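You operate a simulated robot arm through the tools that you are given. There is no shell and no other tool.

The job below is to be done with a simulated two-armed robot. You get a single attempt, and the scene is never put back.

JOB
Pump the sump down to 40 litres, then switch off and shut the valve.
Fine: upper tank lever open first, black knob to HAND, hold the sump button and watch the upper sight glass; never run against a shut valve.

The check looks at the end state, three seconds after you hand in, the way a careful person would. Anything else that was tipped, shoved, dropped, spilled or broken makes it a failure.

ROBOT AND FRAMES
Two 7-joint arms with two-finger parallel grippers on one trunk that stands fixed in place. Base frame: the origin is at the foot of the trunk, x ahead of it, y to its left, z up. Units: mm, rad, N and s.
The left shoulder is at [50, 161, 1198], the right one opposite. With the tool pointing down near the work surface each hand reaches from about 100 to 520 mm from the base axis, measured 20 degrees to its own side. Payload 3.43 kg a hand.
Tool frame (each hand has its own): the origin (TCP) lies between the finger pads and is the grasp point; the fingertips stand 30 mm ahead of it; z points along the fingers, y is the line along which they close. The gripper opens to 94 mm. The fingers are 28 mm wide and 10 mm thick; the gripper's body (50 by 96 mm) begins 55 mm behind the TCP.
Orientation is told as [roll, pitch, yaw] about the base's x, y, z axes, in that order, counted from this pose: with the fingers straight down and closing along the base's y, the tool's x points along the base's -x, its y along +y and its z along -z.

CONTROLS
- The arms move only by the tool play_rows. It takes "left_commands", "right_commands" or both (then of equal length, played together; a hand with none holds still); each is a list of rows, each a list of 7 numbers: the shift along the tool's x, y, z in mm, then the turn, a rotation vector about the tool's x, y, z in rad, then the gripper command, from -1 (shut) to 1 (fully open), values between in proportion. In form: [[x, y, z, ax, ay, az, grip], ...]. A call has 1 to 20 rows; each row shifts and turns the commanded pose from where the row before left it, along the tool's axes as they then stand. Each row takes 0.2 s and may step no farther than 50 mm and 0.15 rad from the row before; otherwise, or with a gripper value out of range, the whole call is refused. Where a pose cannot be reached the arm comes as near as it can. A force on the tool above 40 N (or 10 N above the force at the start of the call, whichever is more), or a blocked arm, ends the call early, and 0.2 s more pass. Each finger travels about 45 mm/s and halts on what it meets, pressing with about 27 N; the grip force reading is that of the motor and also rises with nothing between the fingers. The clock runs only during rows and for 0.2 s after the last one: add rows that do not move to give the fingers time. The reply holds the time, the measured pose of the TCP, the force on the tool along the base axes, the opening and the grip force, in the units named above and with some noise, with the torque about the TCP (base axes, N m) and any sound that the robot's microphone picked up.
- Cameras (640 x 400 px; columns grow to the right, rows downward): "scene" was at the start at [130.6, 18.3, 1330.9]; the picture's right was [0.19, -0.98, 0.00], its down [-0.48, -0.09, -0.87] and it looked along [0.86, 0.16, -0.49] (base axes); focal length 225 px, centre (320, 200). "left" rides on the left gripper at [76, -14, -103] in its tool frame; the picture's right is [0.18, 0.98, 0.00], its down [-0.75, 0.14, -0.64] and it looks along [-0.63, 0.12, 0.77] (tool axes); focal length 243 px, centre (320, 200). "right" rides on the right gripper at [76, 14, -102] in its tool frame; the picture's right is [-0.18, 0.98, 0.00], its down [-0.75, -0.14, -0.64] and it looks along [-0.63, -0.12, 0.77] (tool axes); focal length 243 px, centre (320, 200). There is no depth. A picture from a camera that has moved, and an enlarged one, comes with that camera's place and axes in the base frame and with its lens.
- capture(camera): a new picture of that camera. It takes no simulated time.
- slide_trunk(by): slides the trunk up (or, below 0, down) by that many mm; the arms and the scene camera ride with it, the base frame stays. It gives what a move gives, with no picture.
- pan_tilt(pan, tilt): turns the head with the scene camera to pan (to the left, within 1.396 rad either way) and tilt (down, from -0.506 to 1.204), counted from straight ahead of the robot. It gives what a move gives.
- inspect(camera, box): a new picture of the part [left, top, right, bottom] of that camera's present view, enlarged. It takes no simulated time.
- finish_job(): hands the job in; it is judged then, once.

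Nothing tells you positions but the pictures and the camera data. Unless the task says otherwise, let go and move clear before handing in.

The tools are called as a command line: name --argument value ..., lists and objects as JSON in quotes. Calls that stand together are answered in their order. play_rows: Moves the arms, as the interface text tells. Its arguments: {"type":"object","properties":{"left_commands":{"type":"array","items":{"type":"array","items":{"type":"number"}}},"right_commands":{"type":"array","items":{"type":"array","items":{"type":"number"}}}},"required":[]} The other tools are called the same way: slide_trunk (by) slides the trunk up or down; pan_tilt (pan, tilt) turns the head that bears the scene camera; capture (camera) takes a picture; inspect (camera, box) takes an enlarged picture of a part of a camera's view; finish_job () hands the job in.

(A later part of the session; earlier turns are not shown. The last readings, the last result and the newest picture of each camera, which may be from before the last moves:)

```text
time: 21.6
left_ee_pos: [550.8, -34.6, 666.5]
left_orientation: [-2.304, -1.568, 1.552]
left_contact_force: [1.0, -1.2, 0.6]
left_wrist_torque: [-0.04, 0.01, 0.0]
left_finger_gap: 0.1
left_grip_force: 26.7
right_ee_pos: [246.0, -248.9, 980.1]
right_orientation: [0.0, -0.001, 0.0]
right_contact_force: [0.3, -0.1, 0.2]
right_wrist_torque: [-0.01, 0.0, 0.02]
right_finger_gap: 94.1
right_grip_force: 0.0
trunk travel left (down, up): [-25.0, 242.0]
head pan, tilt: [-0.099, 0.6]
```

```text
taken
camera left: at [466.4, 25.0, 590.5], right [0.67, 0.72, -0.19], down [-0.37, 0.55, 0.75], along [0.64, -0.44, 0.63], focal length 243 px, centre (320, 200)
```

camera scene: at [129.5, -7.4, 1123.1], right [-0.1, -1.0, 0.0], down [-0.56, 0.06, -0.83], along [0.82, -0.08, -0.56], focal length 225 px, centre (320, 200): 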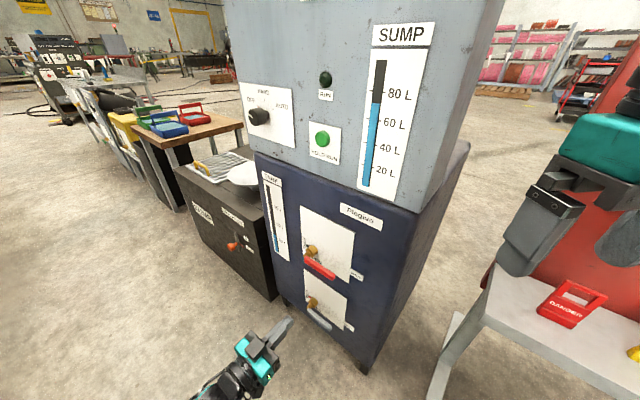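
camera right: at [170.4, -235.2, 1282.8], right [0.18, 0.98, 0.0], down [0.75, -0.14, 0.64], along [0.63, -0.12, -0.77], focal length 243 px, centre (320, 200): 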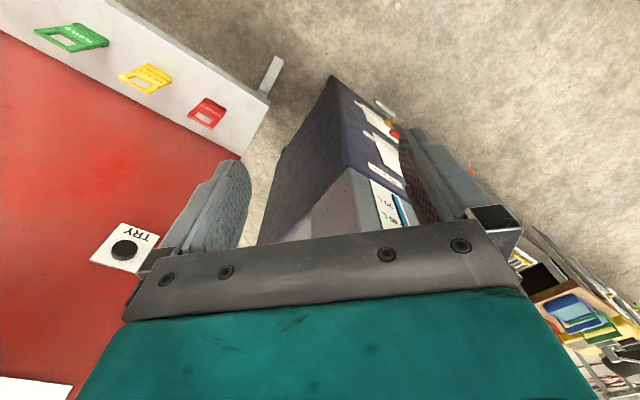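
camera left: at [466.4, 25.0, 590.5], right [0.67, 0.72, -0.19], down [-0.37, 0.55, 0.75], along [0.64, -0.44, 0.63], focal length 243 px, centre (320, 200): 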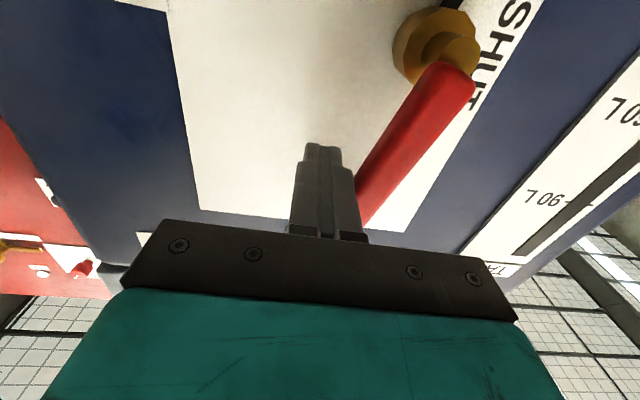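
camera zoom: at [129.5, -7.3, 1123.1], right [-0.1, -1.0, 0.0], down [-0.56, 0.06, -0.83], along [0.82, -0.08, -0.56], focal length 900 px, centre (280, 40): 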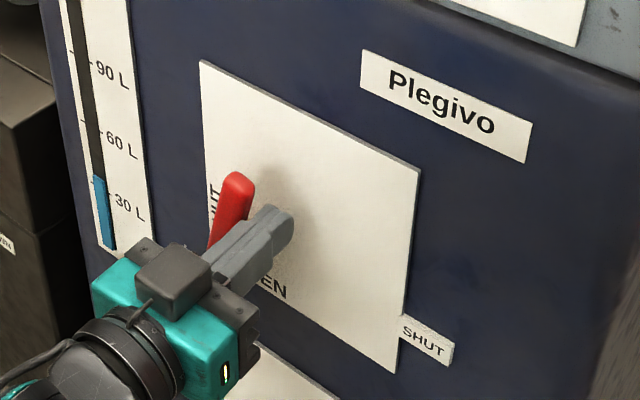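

It's at about 75°. I'll go on toward vertical in small steps and watch for a stop.

play_rows --left_commands '[[-5, 10.7, 0, 0, 0, 0, -1], [-2, 6, 0, 0, 0, 0, -1], [-1.5, 5, 0, 0, 0, 0, -1], [0, 0, 0, 0, 0, 0, -1]]'

inspect --camera "scene" --box '[270, 190, 390, 290]'

capture --camera "left"

```text
time: 22.6
left_ee_pos: [564.9, -19.3, 675.1]
left_orientation: [-1.963, -1.569, 1.207]
left_contact_force: [-3.4, -3.0, -1.9]
left_wrist_torque: [-0.04, 0.01, 0.0]
left_finger_gap: 0.0
left_grip_force: 26.8
right_ee_pos: [246.3, -250.1, 980.0]
right_orientation: [-0.001, 0.0, -0.001]
right_contact_force: [0.1, 0.3, -0.5]
right_wrist_torque: [0.02, -0.01, 0.01]
right_finger_gap: 94.3
right_grip_force: 0.1
trunk travel left (down, up): [-25.0, 242.0]
head pan, tilt: [-0.099, 0.6]
```

```text
4.00 times, centred on (330, 240) of scene
camera zoom: at [129.3, -7.5, 1123.1], right [-0.1, -1.0, 0.0], down [-0.56, 0.06, -0.83], along [0.82, -0.08, -0.56], focal length 900 px, centre (280, 40)
```

zoom: 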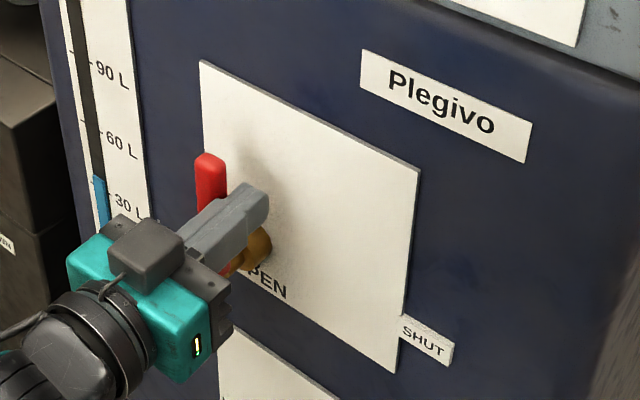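

```text
taken
camera left: at [480.7, 40.7, 598.7], right [0.67, 0.71, -0.19], down [-0.37, 0.54, 0.75], along [0.64, -0.44, 0.63], focal length 243 px, centre (320, 200)
```

left: 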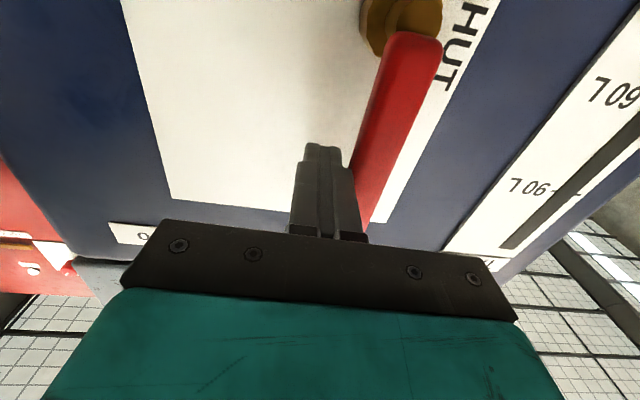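

The handle looks nearly vertical and I feel about 4.5 N. I'll zoom to verify the angle and the pointer against OPEN.

inspect --camera "left" --box '[300, 0, 500, 240]'

inspect --camera "scene" --box '[305, 215, 355, 275]'

```text
1.67 times, centred on (400, 120) of left
camera zoom: at [480.7, 40.7, 598.7], right [0.67, 0.71, -0.19], down [-0.37, 0.54, 0.75], along [0.64, -0.44, 0.63], focal length 404 px, centre (187, 333)
```

zoom: 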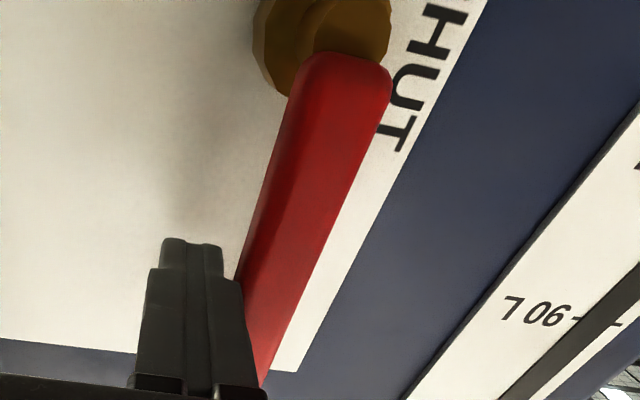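

```text
6.67 times, centred on (330, 245) of scene
camera zoom: at [129.3, -7.5, 1123.1], right [-0.1, -1.0, 0.0], down [-0.56, 0.06, -0.83], along [0.82, -0.08, -0.56], focal length 1500 px, centre (253, -100)
```

zoom: 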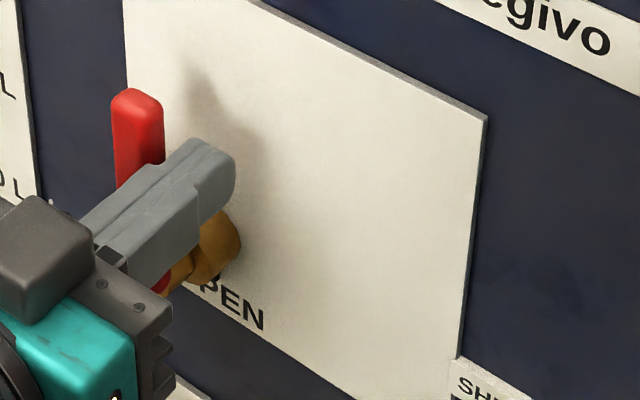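

The handle edges match the vertical vanishing point, so it's vertical. I'll nudge 2 mm more to feel whether it's on its stop.

play_rows --left_commands '[[0, 2, 0, 0, 0, 0, -1], [0, 0, 0, 0, 0, 0, -1]]'

inspect --camera "left" --box '[300, 0, 500, 240]'

```text
time: 23.2
left_ee_pos: [564.9, -19.5, 675.5]
left_orientation: [-2.078, -1.567, 1.319]
left_contact_force: [-12.4, -8.0, -1.6]
left_wrist_torque: [-0.05, 0.04, 0.06]
left_finger_gap: 0.0
left_grip_force: 27.1
right_ee_pos: [246.7, -249.5, 980.0]
right_orientation: [0.002, 0.001, -0.001]
right_contact_force: [-0.5, -0.4, -1.0]
right_wrist_torque: [-0.03, 0.0, -0.04]
right_finger_gap: 93.9
right_grip_force: 0.0
trunk travel left (down, up): [-25.0, 242.0]
head pan, tilt: [-0.099, 0.6]
```

```text
1.67 times, centred on (400, 120) of left
camera zoom: at [481.1, 41.0, 598.7], right [0.68, 0.71, -0.19], down [-0.37, 0.55, 0.75], along [0.64, -0.44, 0.63], focal length 404 px, centre (187, 333)
```

zoom: 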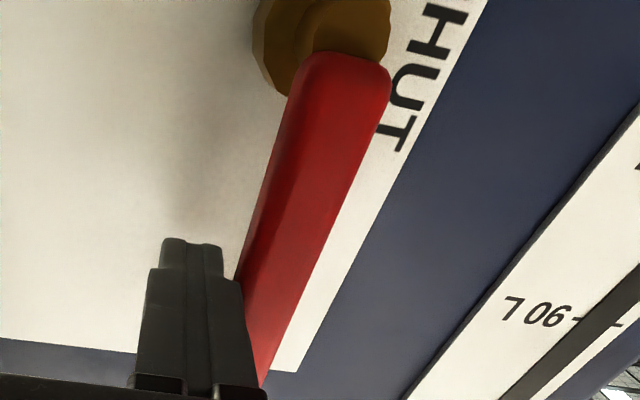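

It's hard against the OPEN stop: 14 N and no movement. Now I'll back off, retract, and raise the hand to a standoff in front of the black knob, opening the fingers on the way.

play_rows --left_commands '[[0, -8, 0, 0, 0, 0, -1], [0, -8, 0, 0, 0, 0, -1], [0, 0, -30, 0, 0, 0, -1], [0, 0, -30, 0, 0, 0, -1], [0, 0, -30, 0, 0, 0, -1], [0, 0, -20, 0, 0, 0, -1], [-38, 22.4, 0, 0, 0, 0, 0.3], [-38, 22.4, 0, 0, 0, 0, 0.3], [-38, 22.4, 0, 0, 0, 0, 0.3], [-38, 22.4, 0, 0, 0, 0, 0.3], [-38, 22.4, 0, 0, 0, 0, 0.3], [-38, 22.4, 0, 0, 0, 0, 0.3], [-38, 22.4, 0, 0, 0, 0, 0.3], [-38, 22.4, 0, 0, 0, 0, 0.3], [0, 0, 0, 0, 0, 0, 0.3]]'

capture --camera "scene"

capture --camera "left"

```text
time: 26.4
left_ee_pos: [598.7, 179.5, 978.2]
left_orientation: [-1.823, -1.568, 1.069]
left_contact_force: [0.2, 0.0, -1.2]
left_wrist_torque: [-0.01, 0.05, 0.04]
left_finger_gap: 61.1
left_grip_force: 0.0
right_ee_pos: [246.9, -249.9, 979.7]
right_orientation: [0.001, -0.001, 0.001]
right_contact_force: [0.2, -0.3, 0.3]
right_wrist_torque: [0.03, 0.05, -0.01]
right_finger_gap: 93.7
right_grip_force: 0.0
trunk travel left (down, up): [-25.0, 242.0]
head pan, tilt: [-0.099, 0.6]
```

```text
taken
camera scene: at [129.4, -7.4, 1123.1], right [-0.1, -1.0, 0.0], down [-0.56, 0.06, -0.83], along [0.82, -0.08, -0.56], focal length 225 px, centre (320, 200)
```

scene: 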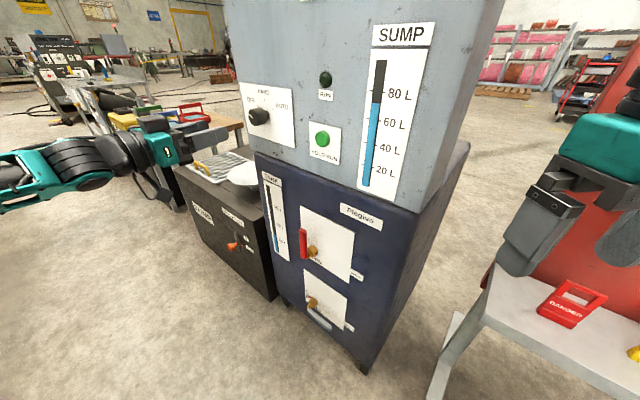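

```text
taken
camera left: at [513.9, 239.2, 902.8], right [0.67, 0.72, -0.19], down [-0.37, 0.54, 0.75], along [0.64, -0.44, 0.63], focal length 243 px, centre (320, 200)
```

left: 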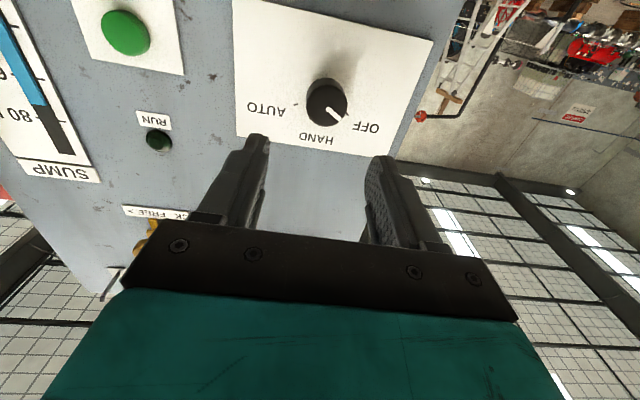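

The lever is vertical (OPEN). The hand faces the black knob, so I'll zoom in to measure the knob axis.

inspect --camera "left" --box '[220, 0, 440, 180]'

inspect --camera "scene" --box '[150, 70, 310, 200]'

inspect --camera "scene" --box '[280, 190, 380, 290]'

```text
2.22 times, centred on (330, 90) of left
camera zoom: at [513.9, 239.2, 902.8], right [0.67, 0.72, -0.19], down [-0.37, 0.54, 0.75], along [0.64, -0.44, 0.63], focal length 539 px, centre (298, 444)
```

zoom: 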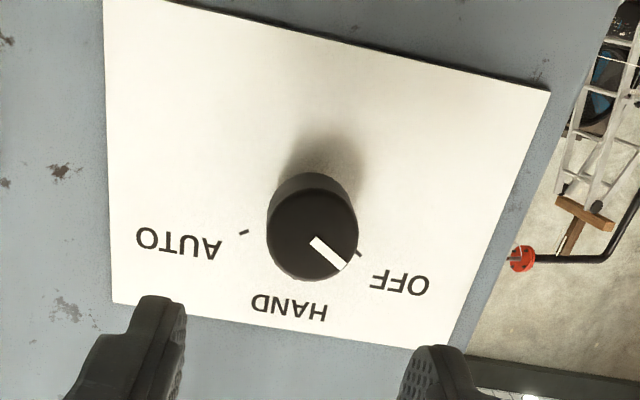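

```text
3.08 times, centred on (230, 135) of scene
camera zoom: at [129.4, -7.4, 1123.1], right [-0.1, -1.0, 0.0], down [-0.56, 0.06, -0.83], along [0.82, -0.08, -0.56], focal length 692 px, centre (597, 400)
```

zoom: 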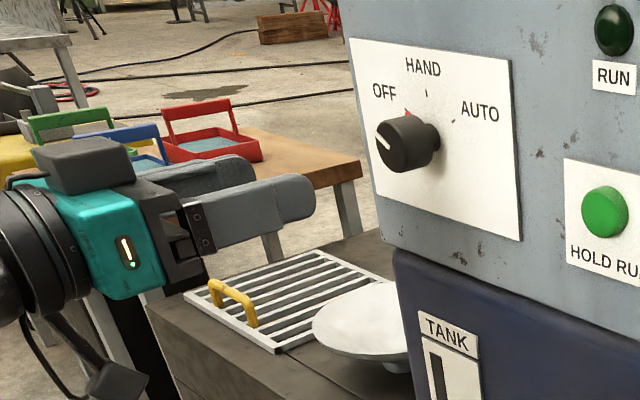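

```text
4.00 times, centred on (330, 240) of scene
camera zoom: at [129.4, -7.4, 1123.1], right [-0.1, -1.0, 0.0], down [-0.56, 0.06, -0.83], along [0.82, -0.08, -0.56], focal length 900 px, centre (280, 40)
```

zoom: 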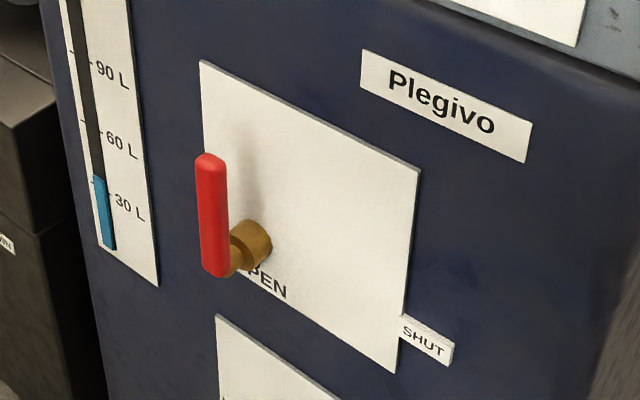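

By the hand camera the knob axis is at v≈546, w≈978, with its front at a≈440 and a diameter of about 38 mm. I'll pre-rotate the hand −30°, centre it, and advance the open fingers around the knob.

play_rows --left_commands '[[0, 4.5, 0, 0, 0, 0, 0.3], [0, 0, 0, 0, 0, -0.131, 0.3], [0, 0, 0, 0, 0, -0.131, 0.3], [0, 0, 0, 0, 0, -0.131, 0.3], [0, 0, 0, 0, 0, -0.131, 0.3], [0, 0, 20, 0, 0, 0, 0.3], [0, 0, 20, 0, 0, 0, 0.3], [0, 0, 15, 0, 0, 0, 0.3], [0, 0, 15, 0, 0, 0, 0.3], [0, 0, 0, 0, 0, 0, 0.3]]'

inspect --camera "left" --box '[180, 0, 480, 260]'

inspect --camera "scene" --box '[170, 70, 310, 170]'

```text
time: 28.6
left_ee_pos: [652.6, 129.8, 977.4]
left_orientation: [-1.572, -1.044, 0.817]
left_contact_force: [0.2, 0.0, 0.2]
left_wrist_torque: [-0.01, -0.06, 0.0]
left_finger_gap: 61.1
left_grip_force: 0.1
right_ee_pos: [246.8, -250.3, 980.1]
right_orientation: [-0.001, -0.001, 0.001]
right_contact_force: [0.9, -0.5, -1.2]
right_wrist_torque: [0.01, 0.05, -0.02]
right_finger_gap: 93.9
right_grip_force: 0.0
trunk travel left (down, up): [-25.0, 242.0]
head pan, tilt: [-0.099, 0.6]
```

```text
1.54 times, centred on (330, 130) of left
camera zoom: at [544.1, 163.9, 918.7], right [0.52, 0.55, -0.65], down [-0.12, 0.8, 0.58], along [0.85, -0.22, 0.49], focal length 373 px, centre (305, 308)
```

zoom: 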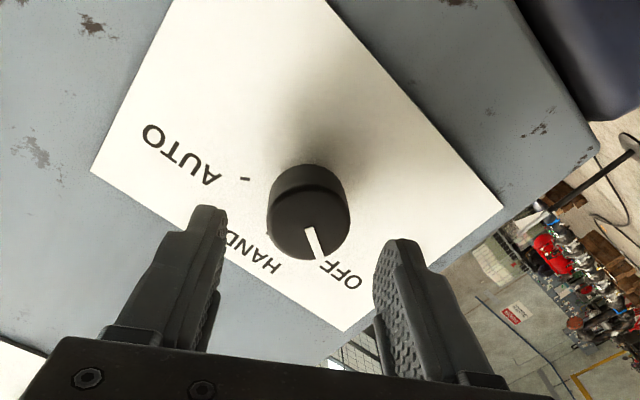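

```text
4.00 times, centred on (240, 120) of scene
camera zoom: at [129.5, -7.4, 1123.1], right [-0.1, -1.0, 0.0], down [-0.56, 0.06, -0.83], along [0.82, -0.08, -0.56], focal length 900 px, centre (640, 520)
```

zoom: 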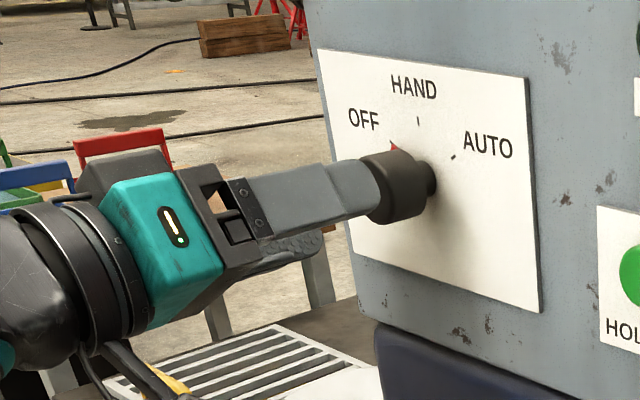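

Relative to the hand the knob axis is about 4 mm left and 1 mm up. I'll correct that and slide the fingers over the knob.

play_rows --left_commands '[[-3.3, 2.9, 0, 0, 0, 0, 0.3], [0, 0, 12, 0, 0, 0, 0.3], [0, 0, 12, 0, 0, 0, 0.3], [0, 0, 12, 0, 0, 0, 0.3], [0, 0, 10, 0, 0, 0, 0.3], [0, 0, 0, 0, 0, 0, 0.3]]'

inspect --camera "left" --box '[180, 0, 480, 260]'

inspect --camera "scene" --box '[170, 70, 310, 170]'

```text
time: 30.0
left_ee_pos: [688.9, 103.2, 979.3]
left_orientation: [-1.571, -1.044, 0.816]
left_contact_force: [-1.5, -0.5, -0.5]
left_wrist_torque: [0.03, 0.01, -0.02]
left_finger_gap: 61.4
left_grip_force: 0.0
right_ee_pos: [247.4, -249.7, 979.9]
right_orientation: [0.001, 0.0, 0.0]
right_contact_force: [0.3, 1.3, 1.1]
right_wrist_torque: [0.01, 0.03, 0.01]
right_finger_gap: 94.1
right_grip_force: 0.0
trunk travel left (down, up): [-25.0, 242.0]
head pan, tilt: [-0.099, 0.6]
```

```text
1.54 times, centred on (330, 130) of left
camera zoom: at [580.8, 136.8, 920.8], right [0.52, 0.55, -0.65], down [-0.12, 0.8, 0.58], along [0.85, -0.22, 0.49], focal length 373 px, centre (305, 308)
```

zoom: 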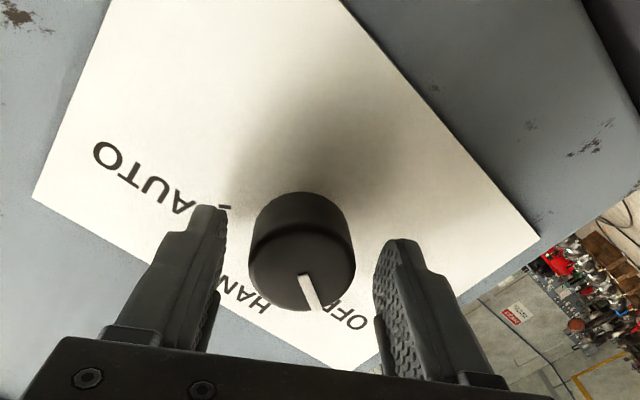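

```text
4.00 times, centred on (240, 120) of scene
camera zoom: at [129.5, -7.4, 1123.1], right [-0.1, -1.0, 0.0], down [-0.56, 0.06, -0.83], along [0.82, -0.08, -0.56], focal length 900 px, centre (640, 520)
```

zoom: 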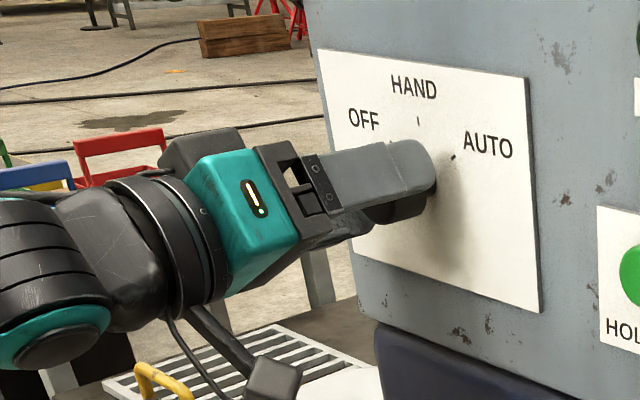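

The fingers straddle the knob evenly. I'll close on it.

play_rows --left_commands '[[0, 0, 0, 0, 0, 0, -1], [0, 0, 0, 0, 0, 0, -1], [0, 0, 0, 0, 0, 0, -1], [0, 0, 0, 0, 0, 0, -1]]'

inspect --camera "left" --box '[180, 0, 480, 260]'

```text
time: 31.0
left_ee_pos: [688.5, 102.5, 979.8]
left_orientation: [-1.574, -1.046, 0.816]
left_contact_force: [-0.5, -2.1, 0.7]
left_wrist_torque: [-0.33, -0.34, -0.88]
left_finger_gap: 40.1
left_grip_force: 44.6
right_ee_pos: [246.6, -250.3, 979.3]
right_orientation: [0.001, -0.001, -0.001]
right_contact_force: [0.8, 0.5, 0.3]
right_wrist_torque: [-0.01, 0.01, 0.02]
right_finger_gap: 94.0
right_grip_force: 0.0
trunk travel left (down, up): [-25.0, 242.0]
head pan, tilt: [-0.099, 0.6]
```

```text
1.54 times, centred on (330, 130) of left
camera zoom: at [580.3, 136.4, 921.3], right [0.52, 0.55, -0.65], down [-0.12, 0.81, 0.58], along [0.84, -0.22, 0.49], focal length 373 px, centre (305, 308)
```

zoom: 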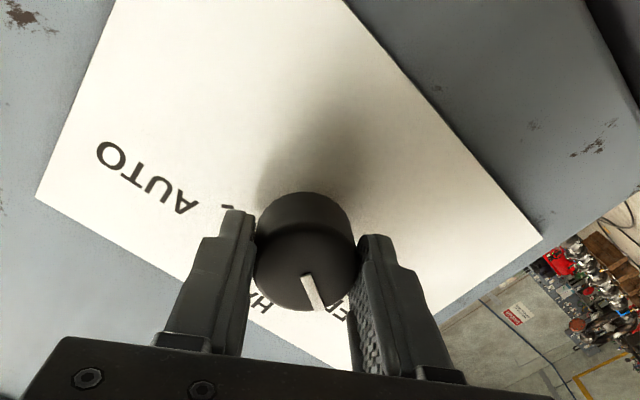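

Gripped firmly (gap 40 mm). I'll turn clockwise 30° and check that the knob follows.

play_rows --left_commands '[[0, 0, 0, 0, 0, 0.1309, -1], [0, 0, 0, 0, 0, 0.1309, -1], [0, 0, 0, 0, 0, 0.1309, -1], [0, 0, 0, 0, 0, 0.1309, -1], [0, 0, 0, 0, 0, 0, -1]]'

inspect --camera "left" --box '[180, 0, 480, 260]'

inspect --camera "scene" --box '[220, 70, 290, 130]'

```text
time: 32.2
left_ee_pos: [689.0, 102.9, 979.5]
left_orientation: [2.966, -1.567, 2.56]
left_contact_force: [5.0, -6.0, 4.6]
left_wrist_torque: [-0.36, -0.36, -1.19]
left_finger_gap: 39.9
left_grip_force: 45.1
right_ee_pos: [246.6, -249.7, 980.2]
right_orientation: [0.002, 0.0, 0.0]
right_contact_force: [0.8, 0.4, -0.3]
right_wrist_torque: [0.02, -0.01, 0.01]
right_finger_gap: 94.0
right_grip_force: 0.1
trunk travel left (down, up): [-25.0, 242.0]
head pan, tilt: [-0.099, 0.6]
```

```text
1.54 times, centred on (330, 130) of left
camera zoom: at [605.1, 162.8, 903.9], right [0.67, 0.71, -0.18], down [-0.37, 0.54, 0.75], along [0.64, -0.44, 0.63], focal length 373 px, centre (305, 308)
```

zoom: 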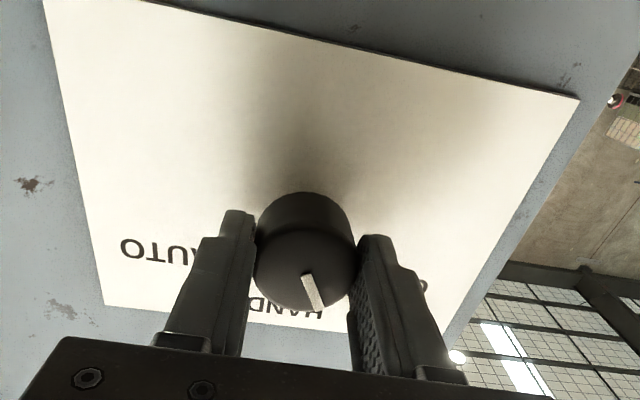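

```text
6.67 times, centred on (255, 100) of scene
camera zoom: at [129.4, -7.9, 1123.2], right [-0.1, -1.0, 0.0], down [-0.56, 0.06, -0.83], along [0.82, -0.08, -0.56], focal length 1500 px, centre (753, 867)
```

zoom: 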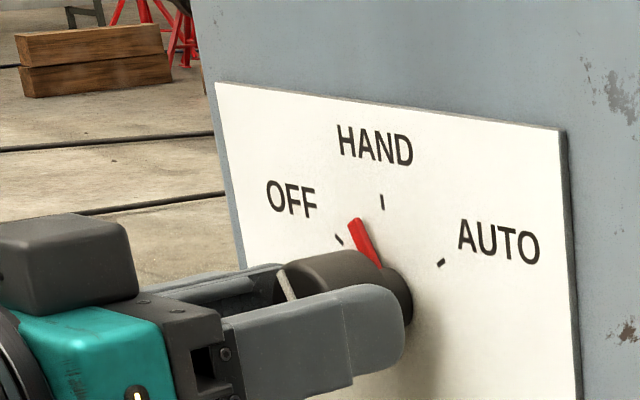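

The knob turns with the hand, and its red pointer is halfway to HAND. I'll turn another 30°.

play_rows --left_commands '[[0, 0, 0, 0, 0, 0.1309, -1], [0, 0, 0, 0, 0, 0.1309, -1], [0, 0, 0, 0, 0, 0.1309, -1], [0, 0, 0, 0, 0, 0.11, -1], [0, 0, 0, 0, 0, 0, -1]]'

inspect --camera "left" --box '[180, 0, 480, 260]'

inspect --camera "scene" --box '[220, 70, 290, 130]'

```text
time: 33.4
left_ee_pos: [688.9, 102.7, 979.7]
left_orientation: [1.573, -1.068, -2.328]
left_contact_force: [9.8, -8.7, 9.4]
left_wrist_torque: [-0.05, -0.06, -1.13]
left_finger_gap: 40.1
left_grip_force: 44.7
right_ee_pos: [247.5, -250.7, 979.7]
right_orientation: [0.002, 0.0, 0.001]
right_contact_force: [-0.2, -0.3, -0.8]
right_wrist_torque: [0.0, -0.01, -0.03]
right_finger_gap: 93.9
right_grip_force: 0.0
trunk travel left (down, up): [-25.0, 242.0]
head pan, tilt: [-0.099, 0.6]
```

```text
1.54 times, centred on (330, 130) of left
camera zoom: at [631.4, 190.9, 906.4], right [0.65, 0.69, 0.31], down [-0.63, 0.27, 0.73], along [0.42, -0.67, 0.61], focal length 373 px, centre (305, 308)
```

zoom: 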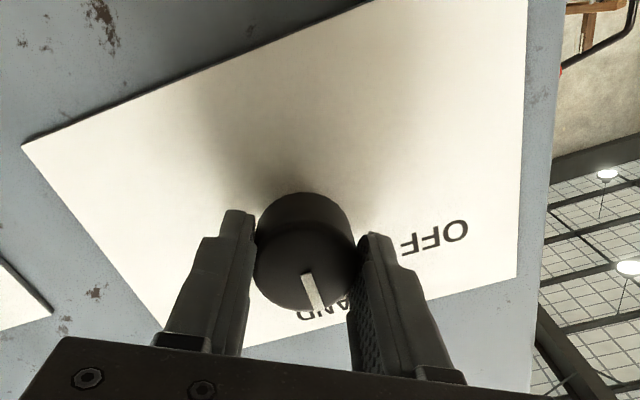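

```text
6.67 times, centred on (255, 100) of scene
camera zoom: at [129.5, -8.3, 1123.2], right [-0.1, -1.0, 0.0], down [-0.56, 0.06, -0.82], along [0.82, -0.08, -0.57], focal length 1500 px, centre (753, 867)
```

zoom: 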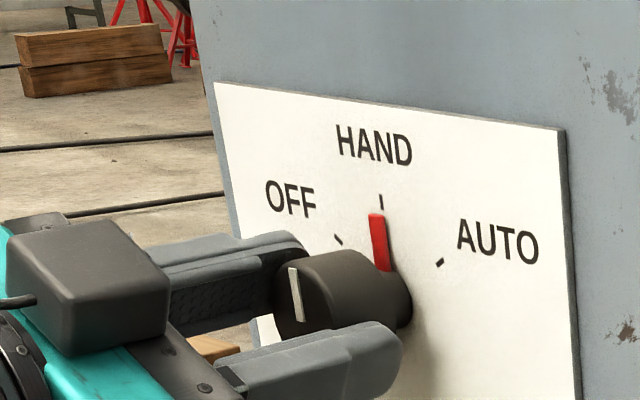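

The red pointer is within about 2° of the HAND tick. I'll add a touch more, then release by opening the fingers.

play_rows --left_commands '[[0, 0, 0, 0, 0, 0.03, -1], [0, 0, 0, 0, 0, 0, -1]]'

inspect --camera "scene" --box '[220, 70, 290, 130]'

```text
time: 34.0
left_ee_pos: [689.4, 102.4, 980.1]
left_orientation: [1.573, -1.04, -2.329]
left_contact_force: [9.0, -9.4, 11.7]
left_wrist_torque: [0.24, 0.18, -0.9]
left_finger_gap: 39.9
left_grip_force: 45.0
right_ee_pos: [246.8, -250.2, 979.6]
right_orientation: [0.002, 0.001, -0.001]
right_contact_force: [-0.4, 0.1, -0.3]
right_wrist_torque: [-0.03, 0.01, 0.01]
right_finger_gap: 94.1
right_grip_force: 0.1
trunk travel left (down, up): [-25.0, 242.0]
head pan, tilt: [-0.099, 0.6]
```

```text
6.67 times, centred on (255, 100) of scene
camera zoom: at [129.3, -8.4, 1123.2], right [-0.1, -1.0, 0.0], down [-0.56, 0.06, -0.83], along [0.82, -0.08, -0.56], focal length 1500 px, centre (753, 867)
```

zoom: 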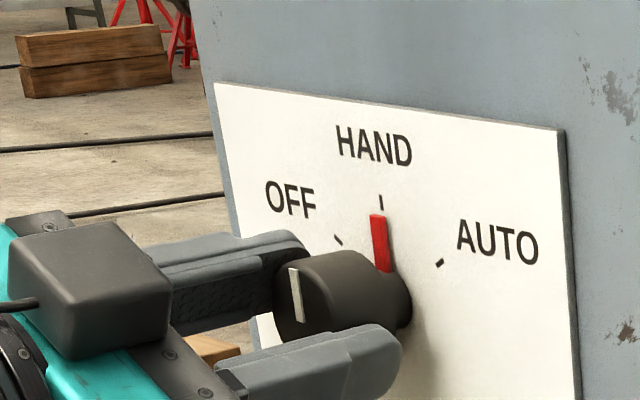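

The pointer now sits at HAND. I'll open the fingers and back straight out.

play_rows --left_commands '[[0, 0, 0, 0, 0, 0, 0.3], [0, 0, 0, 0, 0, 0, 0.3], [0, 0, 0, 0, 0, 0, 0.3], [0, 0, -15, 0, 0, 0, 0.3], [0, 0, -25, 0, 0, 0, 0.3], [0, 0, -30, 0, 0, 0, 0.3], [0, 0, -30, 0, 0, 0, 0.3], [0, 0, 0, 0, 0, 0, 0.3]]'

inspect --camera "scene" --box '[220, 60, 360, 160]'

capture --camera "left"

```text
time: 35.8
left_ee_pos: [616.9, 172.6, 979.2]
left_orientation: [1.573, -1.04, -2.329]
left_contact_force: [-0.5, 0.6, -0.2]
left_wrist_torque: [0.0, 0.05, 0.02]
left_finger_gap: 61.0
left_grip_force: 0.2
right_ee_pos: [245.1, -249.2, 979.6]
right_orientation: [0.002, 0.0, -0.001]
right_contact_force: [-0.2, 0.5, 0.2]
right_wrist_torque: [0.04, -0.03, 0.01]
right_finger_gap: 94.0
right_grip_force: 0.0
trunk travel left (down, up): [-25.0, 242.0]
head pan, tilt: [-0.099, 0.6]
```

```text
4.00 times, centred on (290, 110) of scene
camera zoom: at [129.3, -7.2, 1123.1], right [-0.1, -1.0, 0.0], down [-0.56, 0.06, -0.83], along [0.82, -0.08, -0.56], focal length 900 px, centre (440, 560)
```

zoom: 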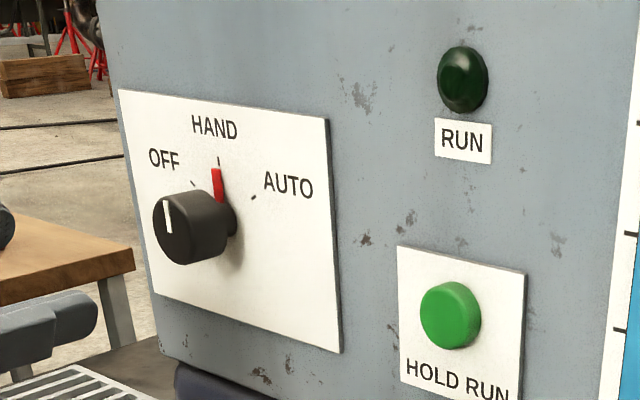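

```text
taken
camera left: at [560.5, 262.2, 906.1], right [0.64, 0.69, 0.34], down [-0.65, 0.25, 0.72], along [0.41, -0.68, 0.61], focal length 243 px, centre (320, 200)
```

left: 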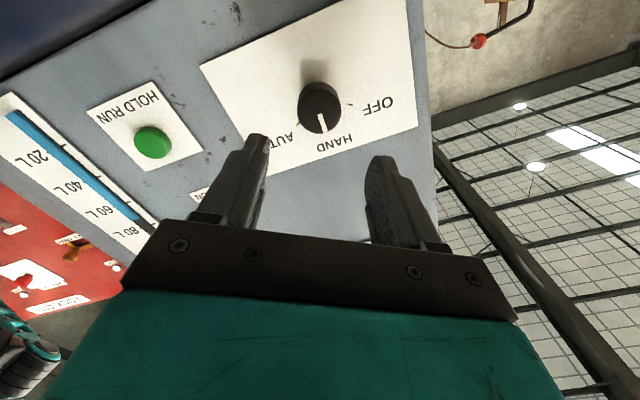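

HAND is set and the RUN lamp is dark. I'll level the hand, close the fingers, and move to a standoff in front of the green HOLD RUN button.

play_rows --left_commands '[[0, 0, 0, 0, 0, -0.1331, -1], [0, 0, 0, 0, 0, -0.1331, -1], [0, 0, 0, 0, 0, -0.1331, -1], [0, 0, 0, 0, 0, -0.133, -1], [3, -37, 0, 0, 0, 0, -1], [3, -37, 0, 0, 0, 0, -1], [3, -37, 0, 0, 0, 0, -1], [3, -37, 0, 0, 0, 0, -1], [3, -37, 0, 0, 0, 0, -1], [0, 0, 0, 0, 0, 0, -1]]'

capture --camera "scene"

capture --camera "left"

```text
time: 38.0
left_ee_pos: [488.9, 35.6, 965.1]
left_orientation: [-1.958, -1.57, 1.203]
left_contact_force: [-0.2, -0.1, 0.4]
left_wrist_torque: [-0.01, 0.03, 0.01]
left_finger_gap: 0.0
left_grip_force: 26.9
right_ee_pos: [247.3, -250.4, 980.2]
right_orientation: [-0.001, 0.0, 0.0]
right_contact_force: [0.2, -0.3, -0.2]
right_wrist_torque: [0.03, 0.02, 0.01]
right_finger_gap: 94.0
right_grip_force: 0.1
trunk travel left (down, up): [-25.0, 242.0]
head pan, tilt: [-0.099, 0.6]
```

```text
taken
camera scene: at [129.4, -7.5, 1123.1], right [-0.1, -1.0, 0.0], down [-0.56, 0.06, -0.83], along [0.82, -0.08, -0.56], focal length 225 px, centre (320, 200)
```

scene: 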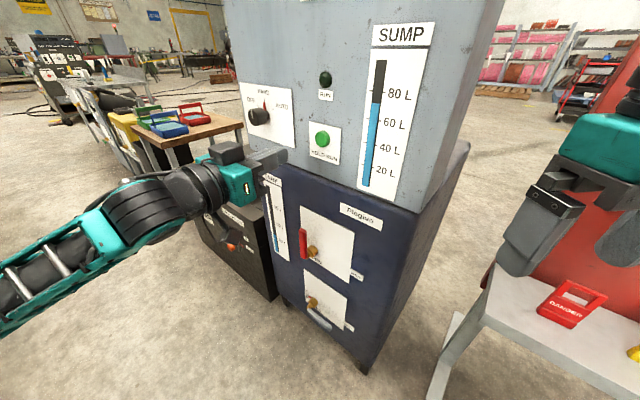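

```text
taken
camera left: at [405.7, 96.8, 889.2], right [0.67, 0.72, -0.19], down [-0.37, 0.54, 0.75], along [0.64, -0.44, 0.63], focal length 243 px, centre (320, 200)
```

left: 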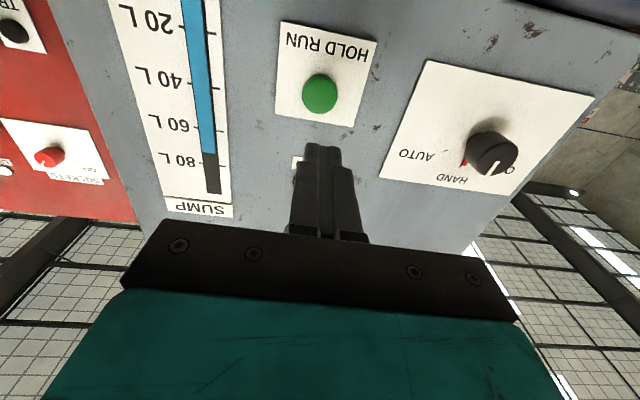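

The gauge stays visible from both cameras. I'll measure the button precisely.

inspect --camera "left" --box '[260, 10, 400, 150]'

inspect --camera "scene" --box '[340, 10, 450, 210]'

```text
2.86 times, centred on (330, 80) of left
camera zoom: at [405.7, 96.8, 889.2], right [0.67, 0.72, -0.19], down [-0.37, 0.54, 0.75], along [0.64, -0.44, 0.63], focal length 693 px, centre (291, 543)
```

zoom: 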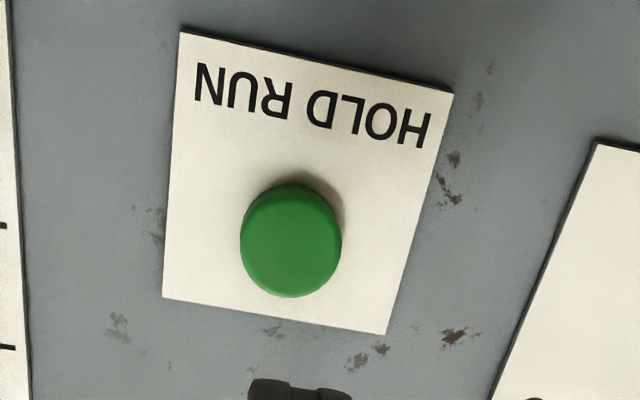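

```text
2.00 times, centred on (395, 110) of scene
camera zoom: at [129.4, -7.5, 1123.1], right [-0.1, -1.0, 0.0], down [-0.56, 0.06, -0.83], along [0.82, -0.08, -0.56], focal length 450 px, centre (170, 380)
```

zoom: 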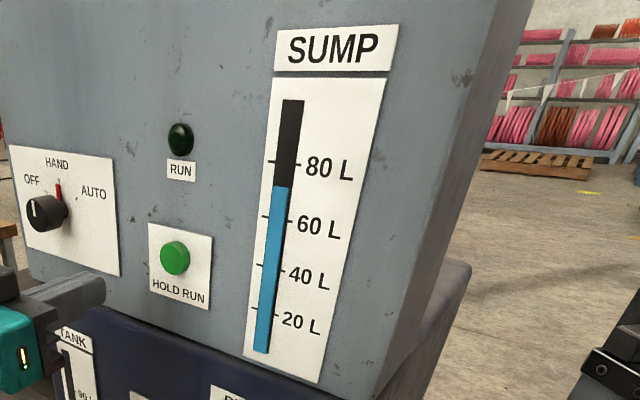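

The button centre is at v≈361, w≈958. I'll drop 7 mm and advance until the fingertips are about 14 mm short of the button.

play_rows --left_commands '[[7, 0, 0, 0, 0, 0, -1], [0, 0, 25, 0, 0, 0, -1], [0, 0, 25, 0, 0, 0, -1], [0, 0, 20, 0, 0, 0, -1], [0, 0, 20, 0, 0, 0, -1], [0, 0, 0, 0, 0, 0, -1]]'

capture --camera "left"

capture --camera "scene"

inspect --camera "scene" --box '[270, 50, 370, 170]'

```text
time: 39.4
left_ee_pos: [556.0, -26.9, 957.2]
left_orientation: [-2.057, -1.568, 1.303]
left_contact_force: [0.8, 0.3, -0.1]
left_wrist_torque: [-0.03, 0.02, 0.0]
left_finger_gap: 0.0
left_grip_force: 27.0
right_ee_pos: [246.3, -250.3, 979.8]
right_orientation: [0.0, 0.001, -0.001]
right_contact_force: [0.1, 0.0, 0.1]
right_wrist_torque: [0.0, -0.02, -0.01]
right_finger_gap: 93.9
right_grip_force: 0.0
trunk travel left (down, up): [-25.0, 242.0]
head pan, tilt: [-0.099, 0.6]
```

```text
taken
camera left: at [471.8, 33.8, 881.4], right [0.67, 0.72, -0.19], down [-0.37, 0.54, 0.75], along [0.64, -0.44, 0.63], focal length 243 px, centre (320, 200)
```

left: 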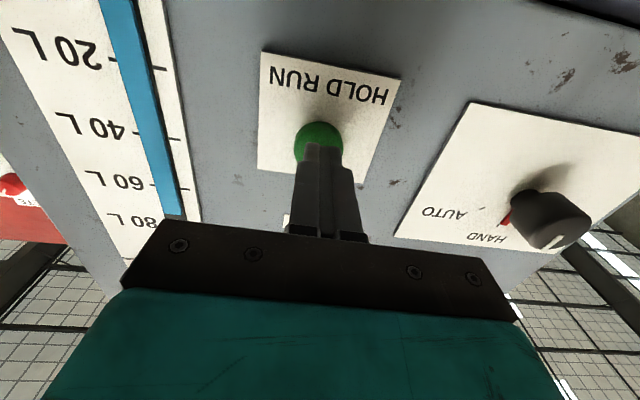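

```text
taken
camera scene: at [129.5, -7.5, 1123.1], right [-0.1, -1.0, 0.0], down [-0.56, 0.06, -0.83], along [0.82, -0.08, -0.56], focal length 225 px, centre (320, 200)
```

scene: 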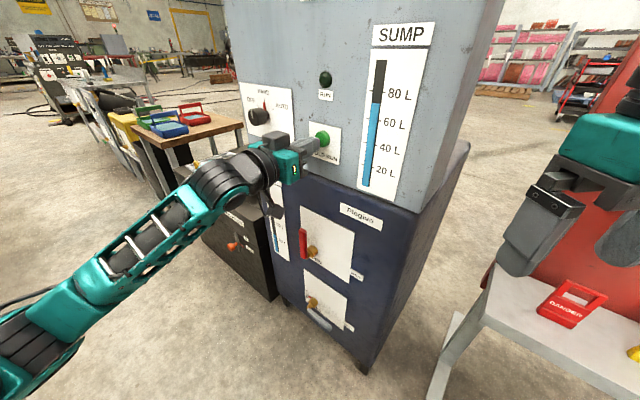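

```text
3.33 times, centred on (320, 110) of scene
camera zoom: at [129.5, -7.5, 1123.1], right [-0.1, -1.0, 0.0], down [-0.56, 0.06, -0.83], along [0.82, -0.08, -0.56], focal length 750 px, centre (320, 500)
```

zoom: 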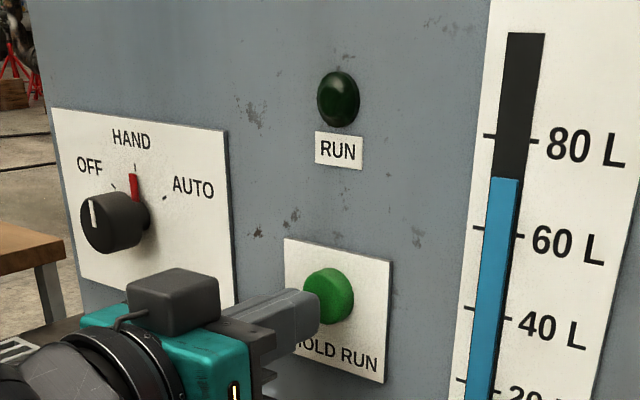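

The fingertips are about 12 mm from the button. I'll advance in small steps and watch the force and the RUN lamp.

play_rows --left_commands '[[0, 0, 6, 0, 0, 0, -1], [0, 0, 5, 0, 0, 0, -1], [0, 0, 3, 0, 0, 0, -1]]'

inspect --camera "scene" --box '[270, 50, 430, 200]'

```text
time: 40.2
left_ee_pos: [563.8, -33.3, 957.9]
left_orientation: [-2.233, -1.57, 1.477]
left_contact_force: [-0.1, -0.4, -0.2]
left_wrist_torque: [-0.01, 0.0, -0.04]
left_finger_gap: 0.0
left_grip_force: 26.9
right_ee_pos: [245.8, -249.2, 980.2]
right_orientation: [0.0, 0.0, 0.0]
right_contact_force: [-1.2, -1.1, 0.1]
right_wrist_torque: [0.02, -0.01, 0.01]
right_finger_gap: 93.8
right_grip_force: 0.1
trunk travel left (down, up): [-25.0, 242.0]
head pan, tilt: [-0.099, 0.6]
```

```text
2.67 times, centred on (350, 125) of scene
camera zoom: at [129.4, -7.3, 1123.1], right [-0.1, -1.0, 0.0], down [-0.56, 0.06, -0.83], along [0.82, -0.08, -0.56], focal length 600 px, centre (240, 400)
```

zoom: 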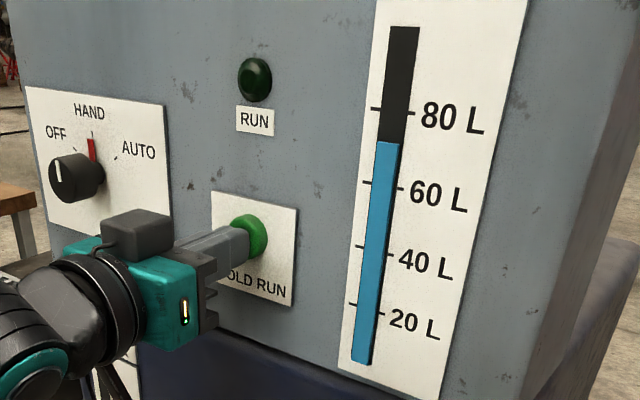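

There's no contact yet, so I'll keep advancing in 2 mm steps.

play_rows --left_commands '[[0, 0, 2, 0, 0, 0, -1], [0, 0, 2, 0, 0, 0, -1]]'

inspect --camera "scene" --box '[270, 50, 430, 200]'

```text
time: 40.8
left_ee_pos: [567.2, -36.9, 958.3]
left_orientation: [-1.831, -1.567, 1.074]
left_contact_force: [-3.4, 0.4, 0.8]
left_wrist_torque: [0.02, -0.02, -0.02]
left_finger_gap: 0.0
left_grip_force: 27.1
right_ee_pos: [246.4, -250.0, 978.9]
right_orientation: [0.0, -0.002, -0.001]
right_contact_force: [-0.4, -0.6, 0.1]
right_wrist_torque: [-0.01, 0.0, 0.01]
right_finger_gap: 94.2
right_grip_force: 0.0
trunk travel left (down, up): [-25.0, 242.0]
head pan, tilt: [-0.099, 0.6]
heard: click
```

```text
2.67 times, centred on (350, 125) of scene
camera zoom: at [129.3, -7.3, 1123.1], right [-0.1, -1.0, 0.0], down [-0.56, 0.06, -0.83], along [0.82, -0.08, -0.56], focal length 600 px, centre (240, 400)
```

zoom: 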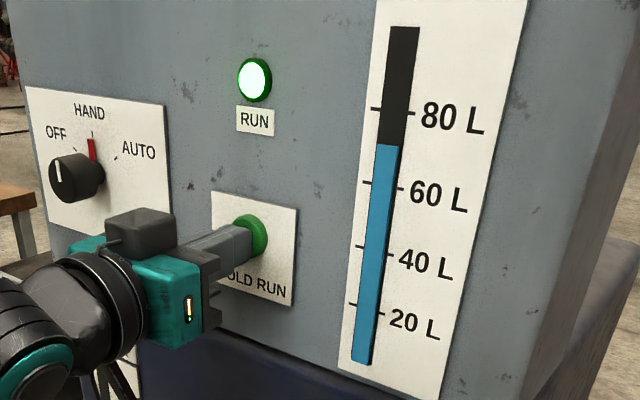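

Click heard, the RUN lamp is lit and the level has begun to fall. I'll press 1 mm further for security and hold about 1 s to learn the rate.

play_rows --left_commands '[[0, 0, 1, 0, 0, 0, -1], [0, 0, 0, 0, 0, 0, -1], [0, 0, 0, 0, 0, 0, -1], [0, 0, 0, 0, 0, 0, -1]]'

inspect --camera "scene" --box '[350, 80, 430, 180]'

capture --camera "scene"

```text
time: 41.8
left_ee_pos: [567.9, -38.4, 957.9]
left_orientation: [-1.949, -1.566, 1.194]
left_contact_force: [-2.4, 1.4, -0.3]
left_wrist_torque: [0.01, 0.02, -0.06]
left_finger_gap: 0.0
left_grip_force: 26.3
right_ee_pos: [247.4, -250.5, 979.6]
right_orientation: [0.0, 0.0, -0.001]
right_contact_force: [0.6, 0.2, 0.7]
right_wrist_torque: [-0.01, 0.05, 0.03]
right_finger_gap: 93.9
right_grip_force: 0.0
trunk travel left (down, up): [-25.0, 242.0]
head pan, tilt: [-0.099, 0.6]
```

```text
4.00 times, centred on (390, 130) of scene
camera zoom: at [129.3, -7.3, 1123.1], right [-0.1, -1.0, 0.0], down [-0.56, 0.06, -0.83], along [0.82, -0.08, -0.56], focal length 900 px, centre (40, 480)
```

zoom: 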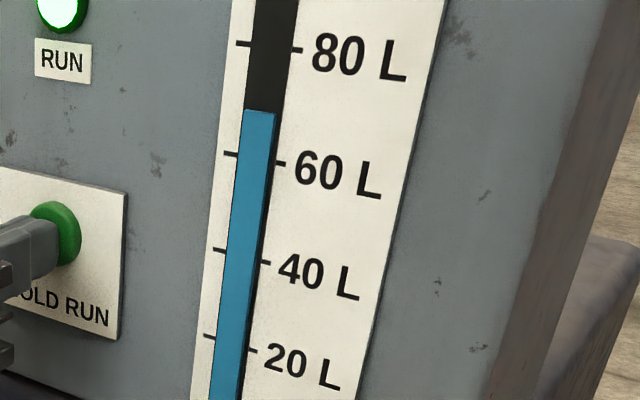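

```text
taken
camera scene: at [129.3, -7.3, 1123.1], right [-0.1, -1.0, 0.0], down [-0.56, 0.06, -0.83], along [0.82, -0.08, -0.56], focal length 225 px, centre (320, 200)
```

scene: 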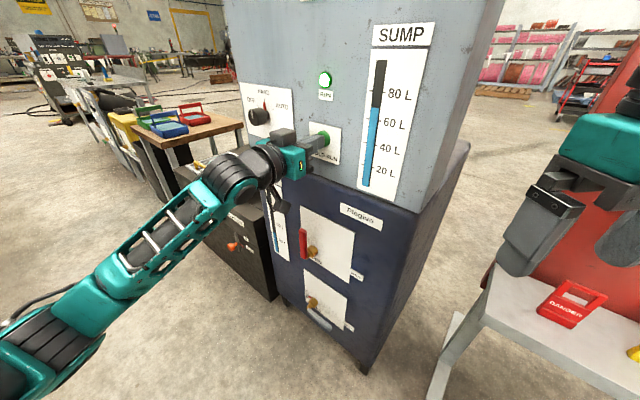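

The level has gone from about 71.5 to 68.3 L in roughly 1.3 s, about 2.5 L/s. I'll hold for 4 s and check again.

play_rows --left_commands '[[0, 0, 0, 0, 0, 0, -1], [0, 0, 0, 0, 0, 0, -1], [0, 0, 0, 0, 0, 0, -1], [0, 0, 0, 0, 0, 0, -1], [0, 0, 0, 0, 0, 0, -1], [0, 0, 0, 0, 0, 0, -1], [0, 0, 0, 0, 0, 0, -1], [0, 0, 0, 0, 0, 0, -1], [0, 0, 0, 0, 0, 0, -1], [0, 0, 0, 0, 0, 0, -1], [0, 0, 0, 0, 0, 0, -1], [0, 0, 0, 0, 0, 0, -1], [0, 0, 0, 0, 0, 0, -1], [0, 0, 0, 0, 0, 0, -1], [0, 0, 0, 0, 0, 0, -1], [0, 0, 0, 0, 0, 0, -1], [0, 0, 0, 0, 0, 0, -1], [0, 0, 0, 0, 0, 0, -1], [0, 0, 0, 0, 0, 0, -1]]'

inspect --camera "scene" --box '[350, 80, 430, 180]'

inspect --camera "left" --box '[0, 0, 240, 230]'

```text
time: 45.8
left_ee_pos: [568.4, -36.6, 957.9]
left_orientation: [-2.019, -1.567, 1.263]
left_contact_force: [-1.4, 2.3, 0.5]
left_wrist_torque: [-0.01, 0.0, -0.03]
left_finger_gap: 0.2
left_grip_force: 26.8
right_ee_pos: [247.2, -249.9, 979.9]
right_orientation: [0.001, 0.001, -0.001]
right_contact_force: [0.1, -0.7, 0.0]
right_wrist_torque: [0.0, -0.01, 0.0]
right_finger_gap: 94.2
right_grip_force: 0.1
trunk travel left (down, up): [-25.0, 242.0]
head pan, tilt: [-0.099, 0.6]
```

```text
4.00 times, centred on (390, 130) of scene
camera zoom: at [129.3, -7.2, 1123.1], right [-0.1, -1.0, 0.0], down [-0.56, 0.06, -0.83], along [0.82, -0.08, -0.56], focal length 900 px, centre (40, 480)
```

zoom: 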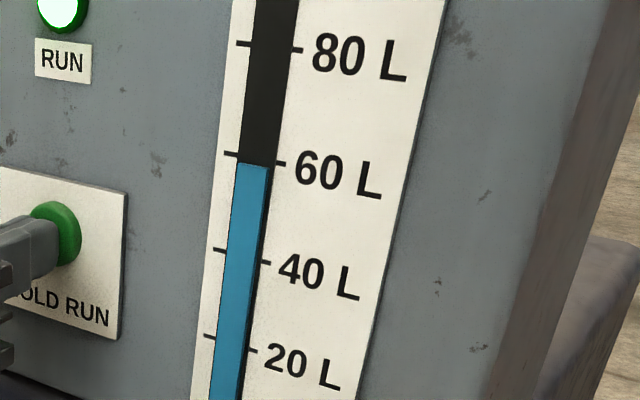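

```text
1.74 times, centred on (120, 115) of left
camera zoom: at [484.5, 22.9, 882.3], right [0.67, 0.72, -0.19], down [-0.37, 0.54, 0.75], along [0.64, -0.44, 0.63], focal length 422 px, centre (668, 348)
```

zoom: 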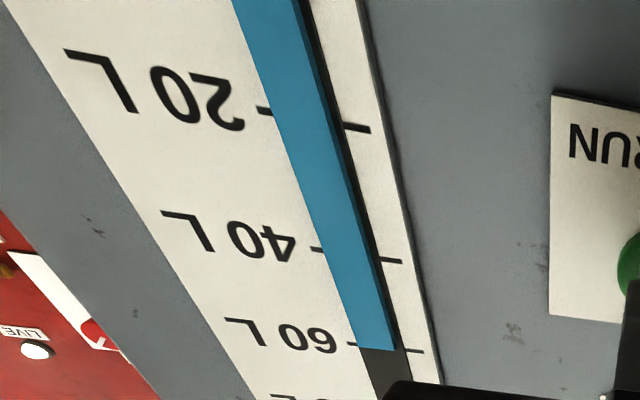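

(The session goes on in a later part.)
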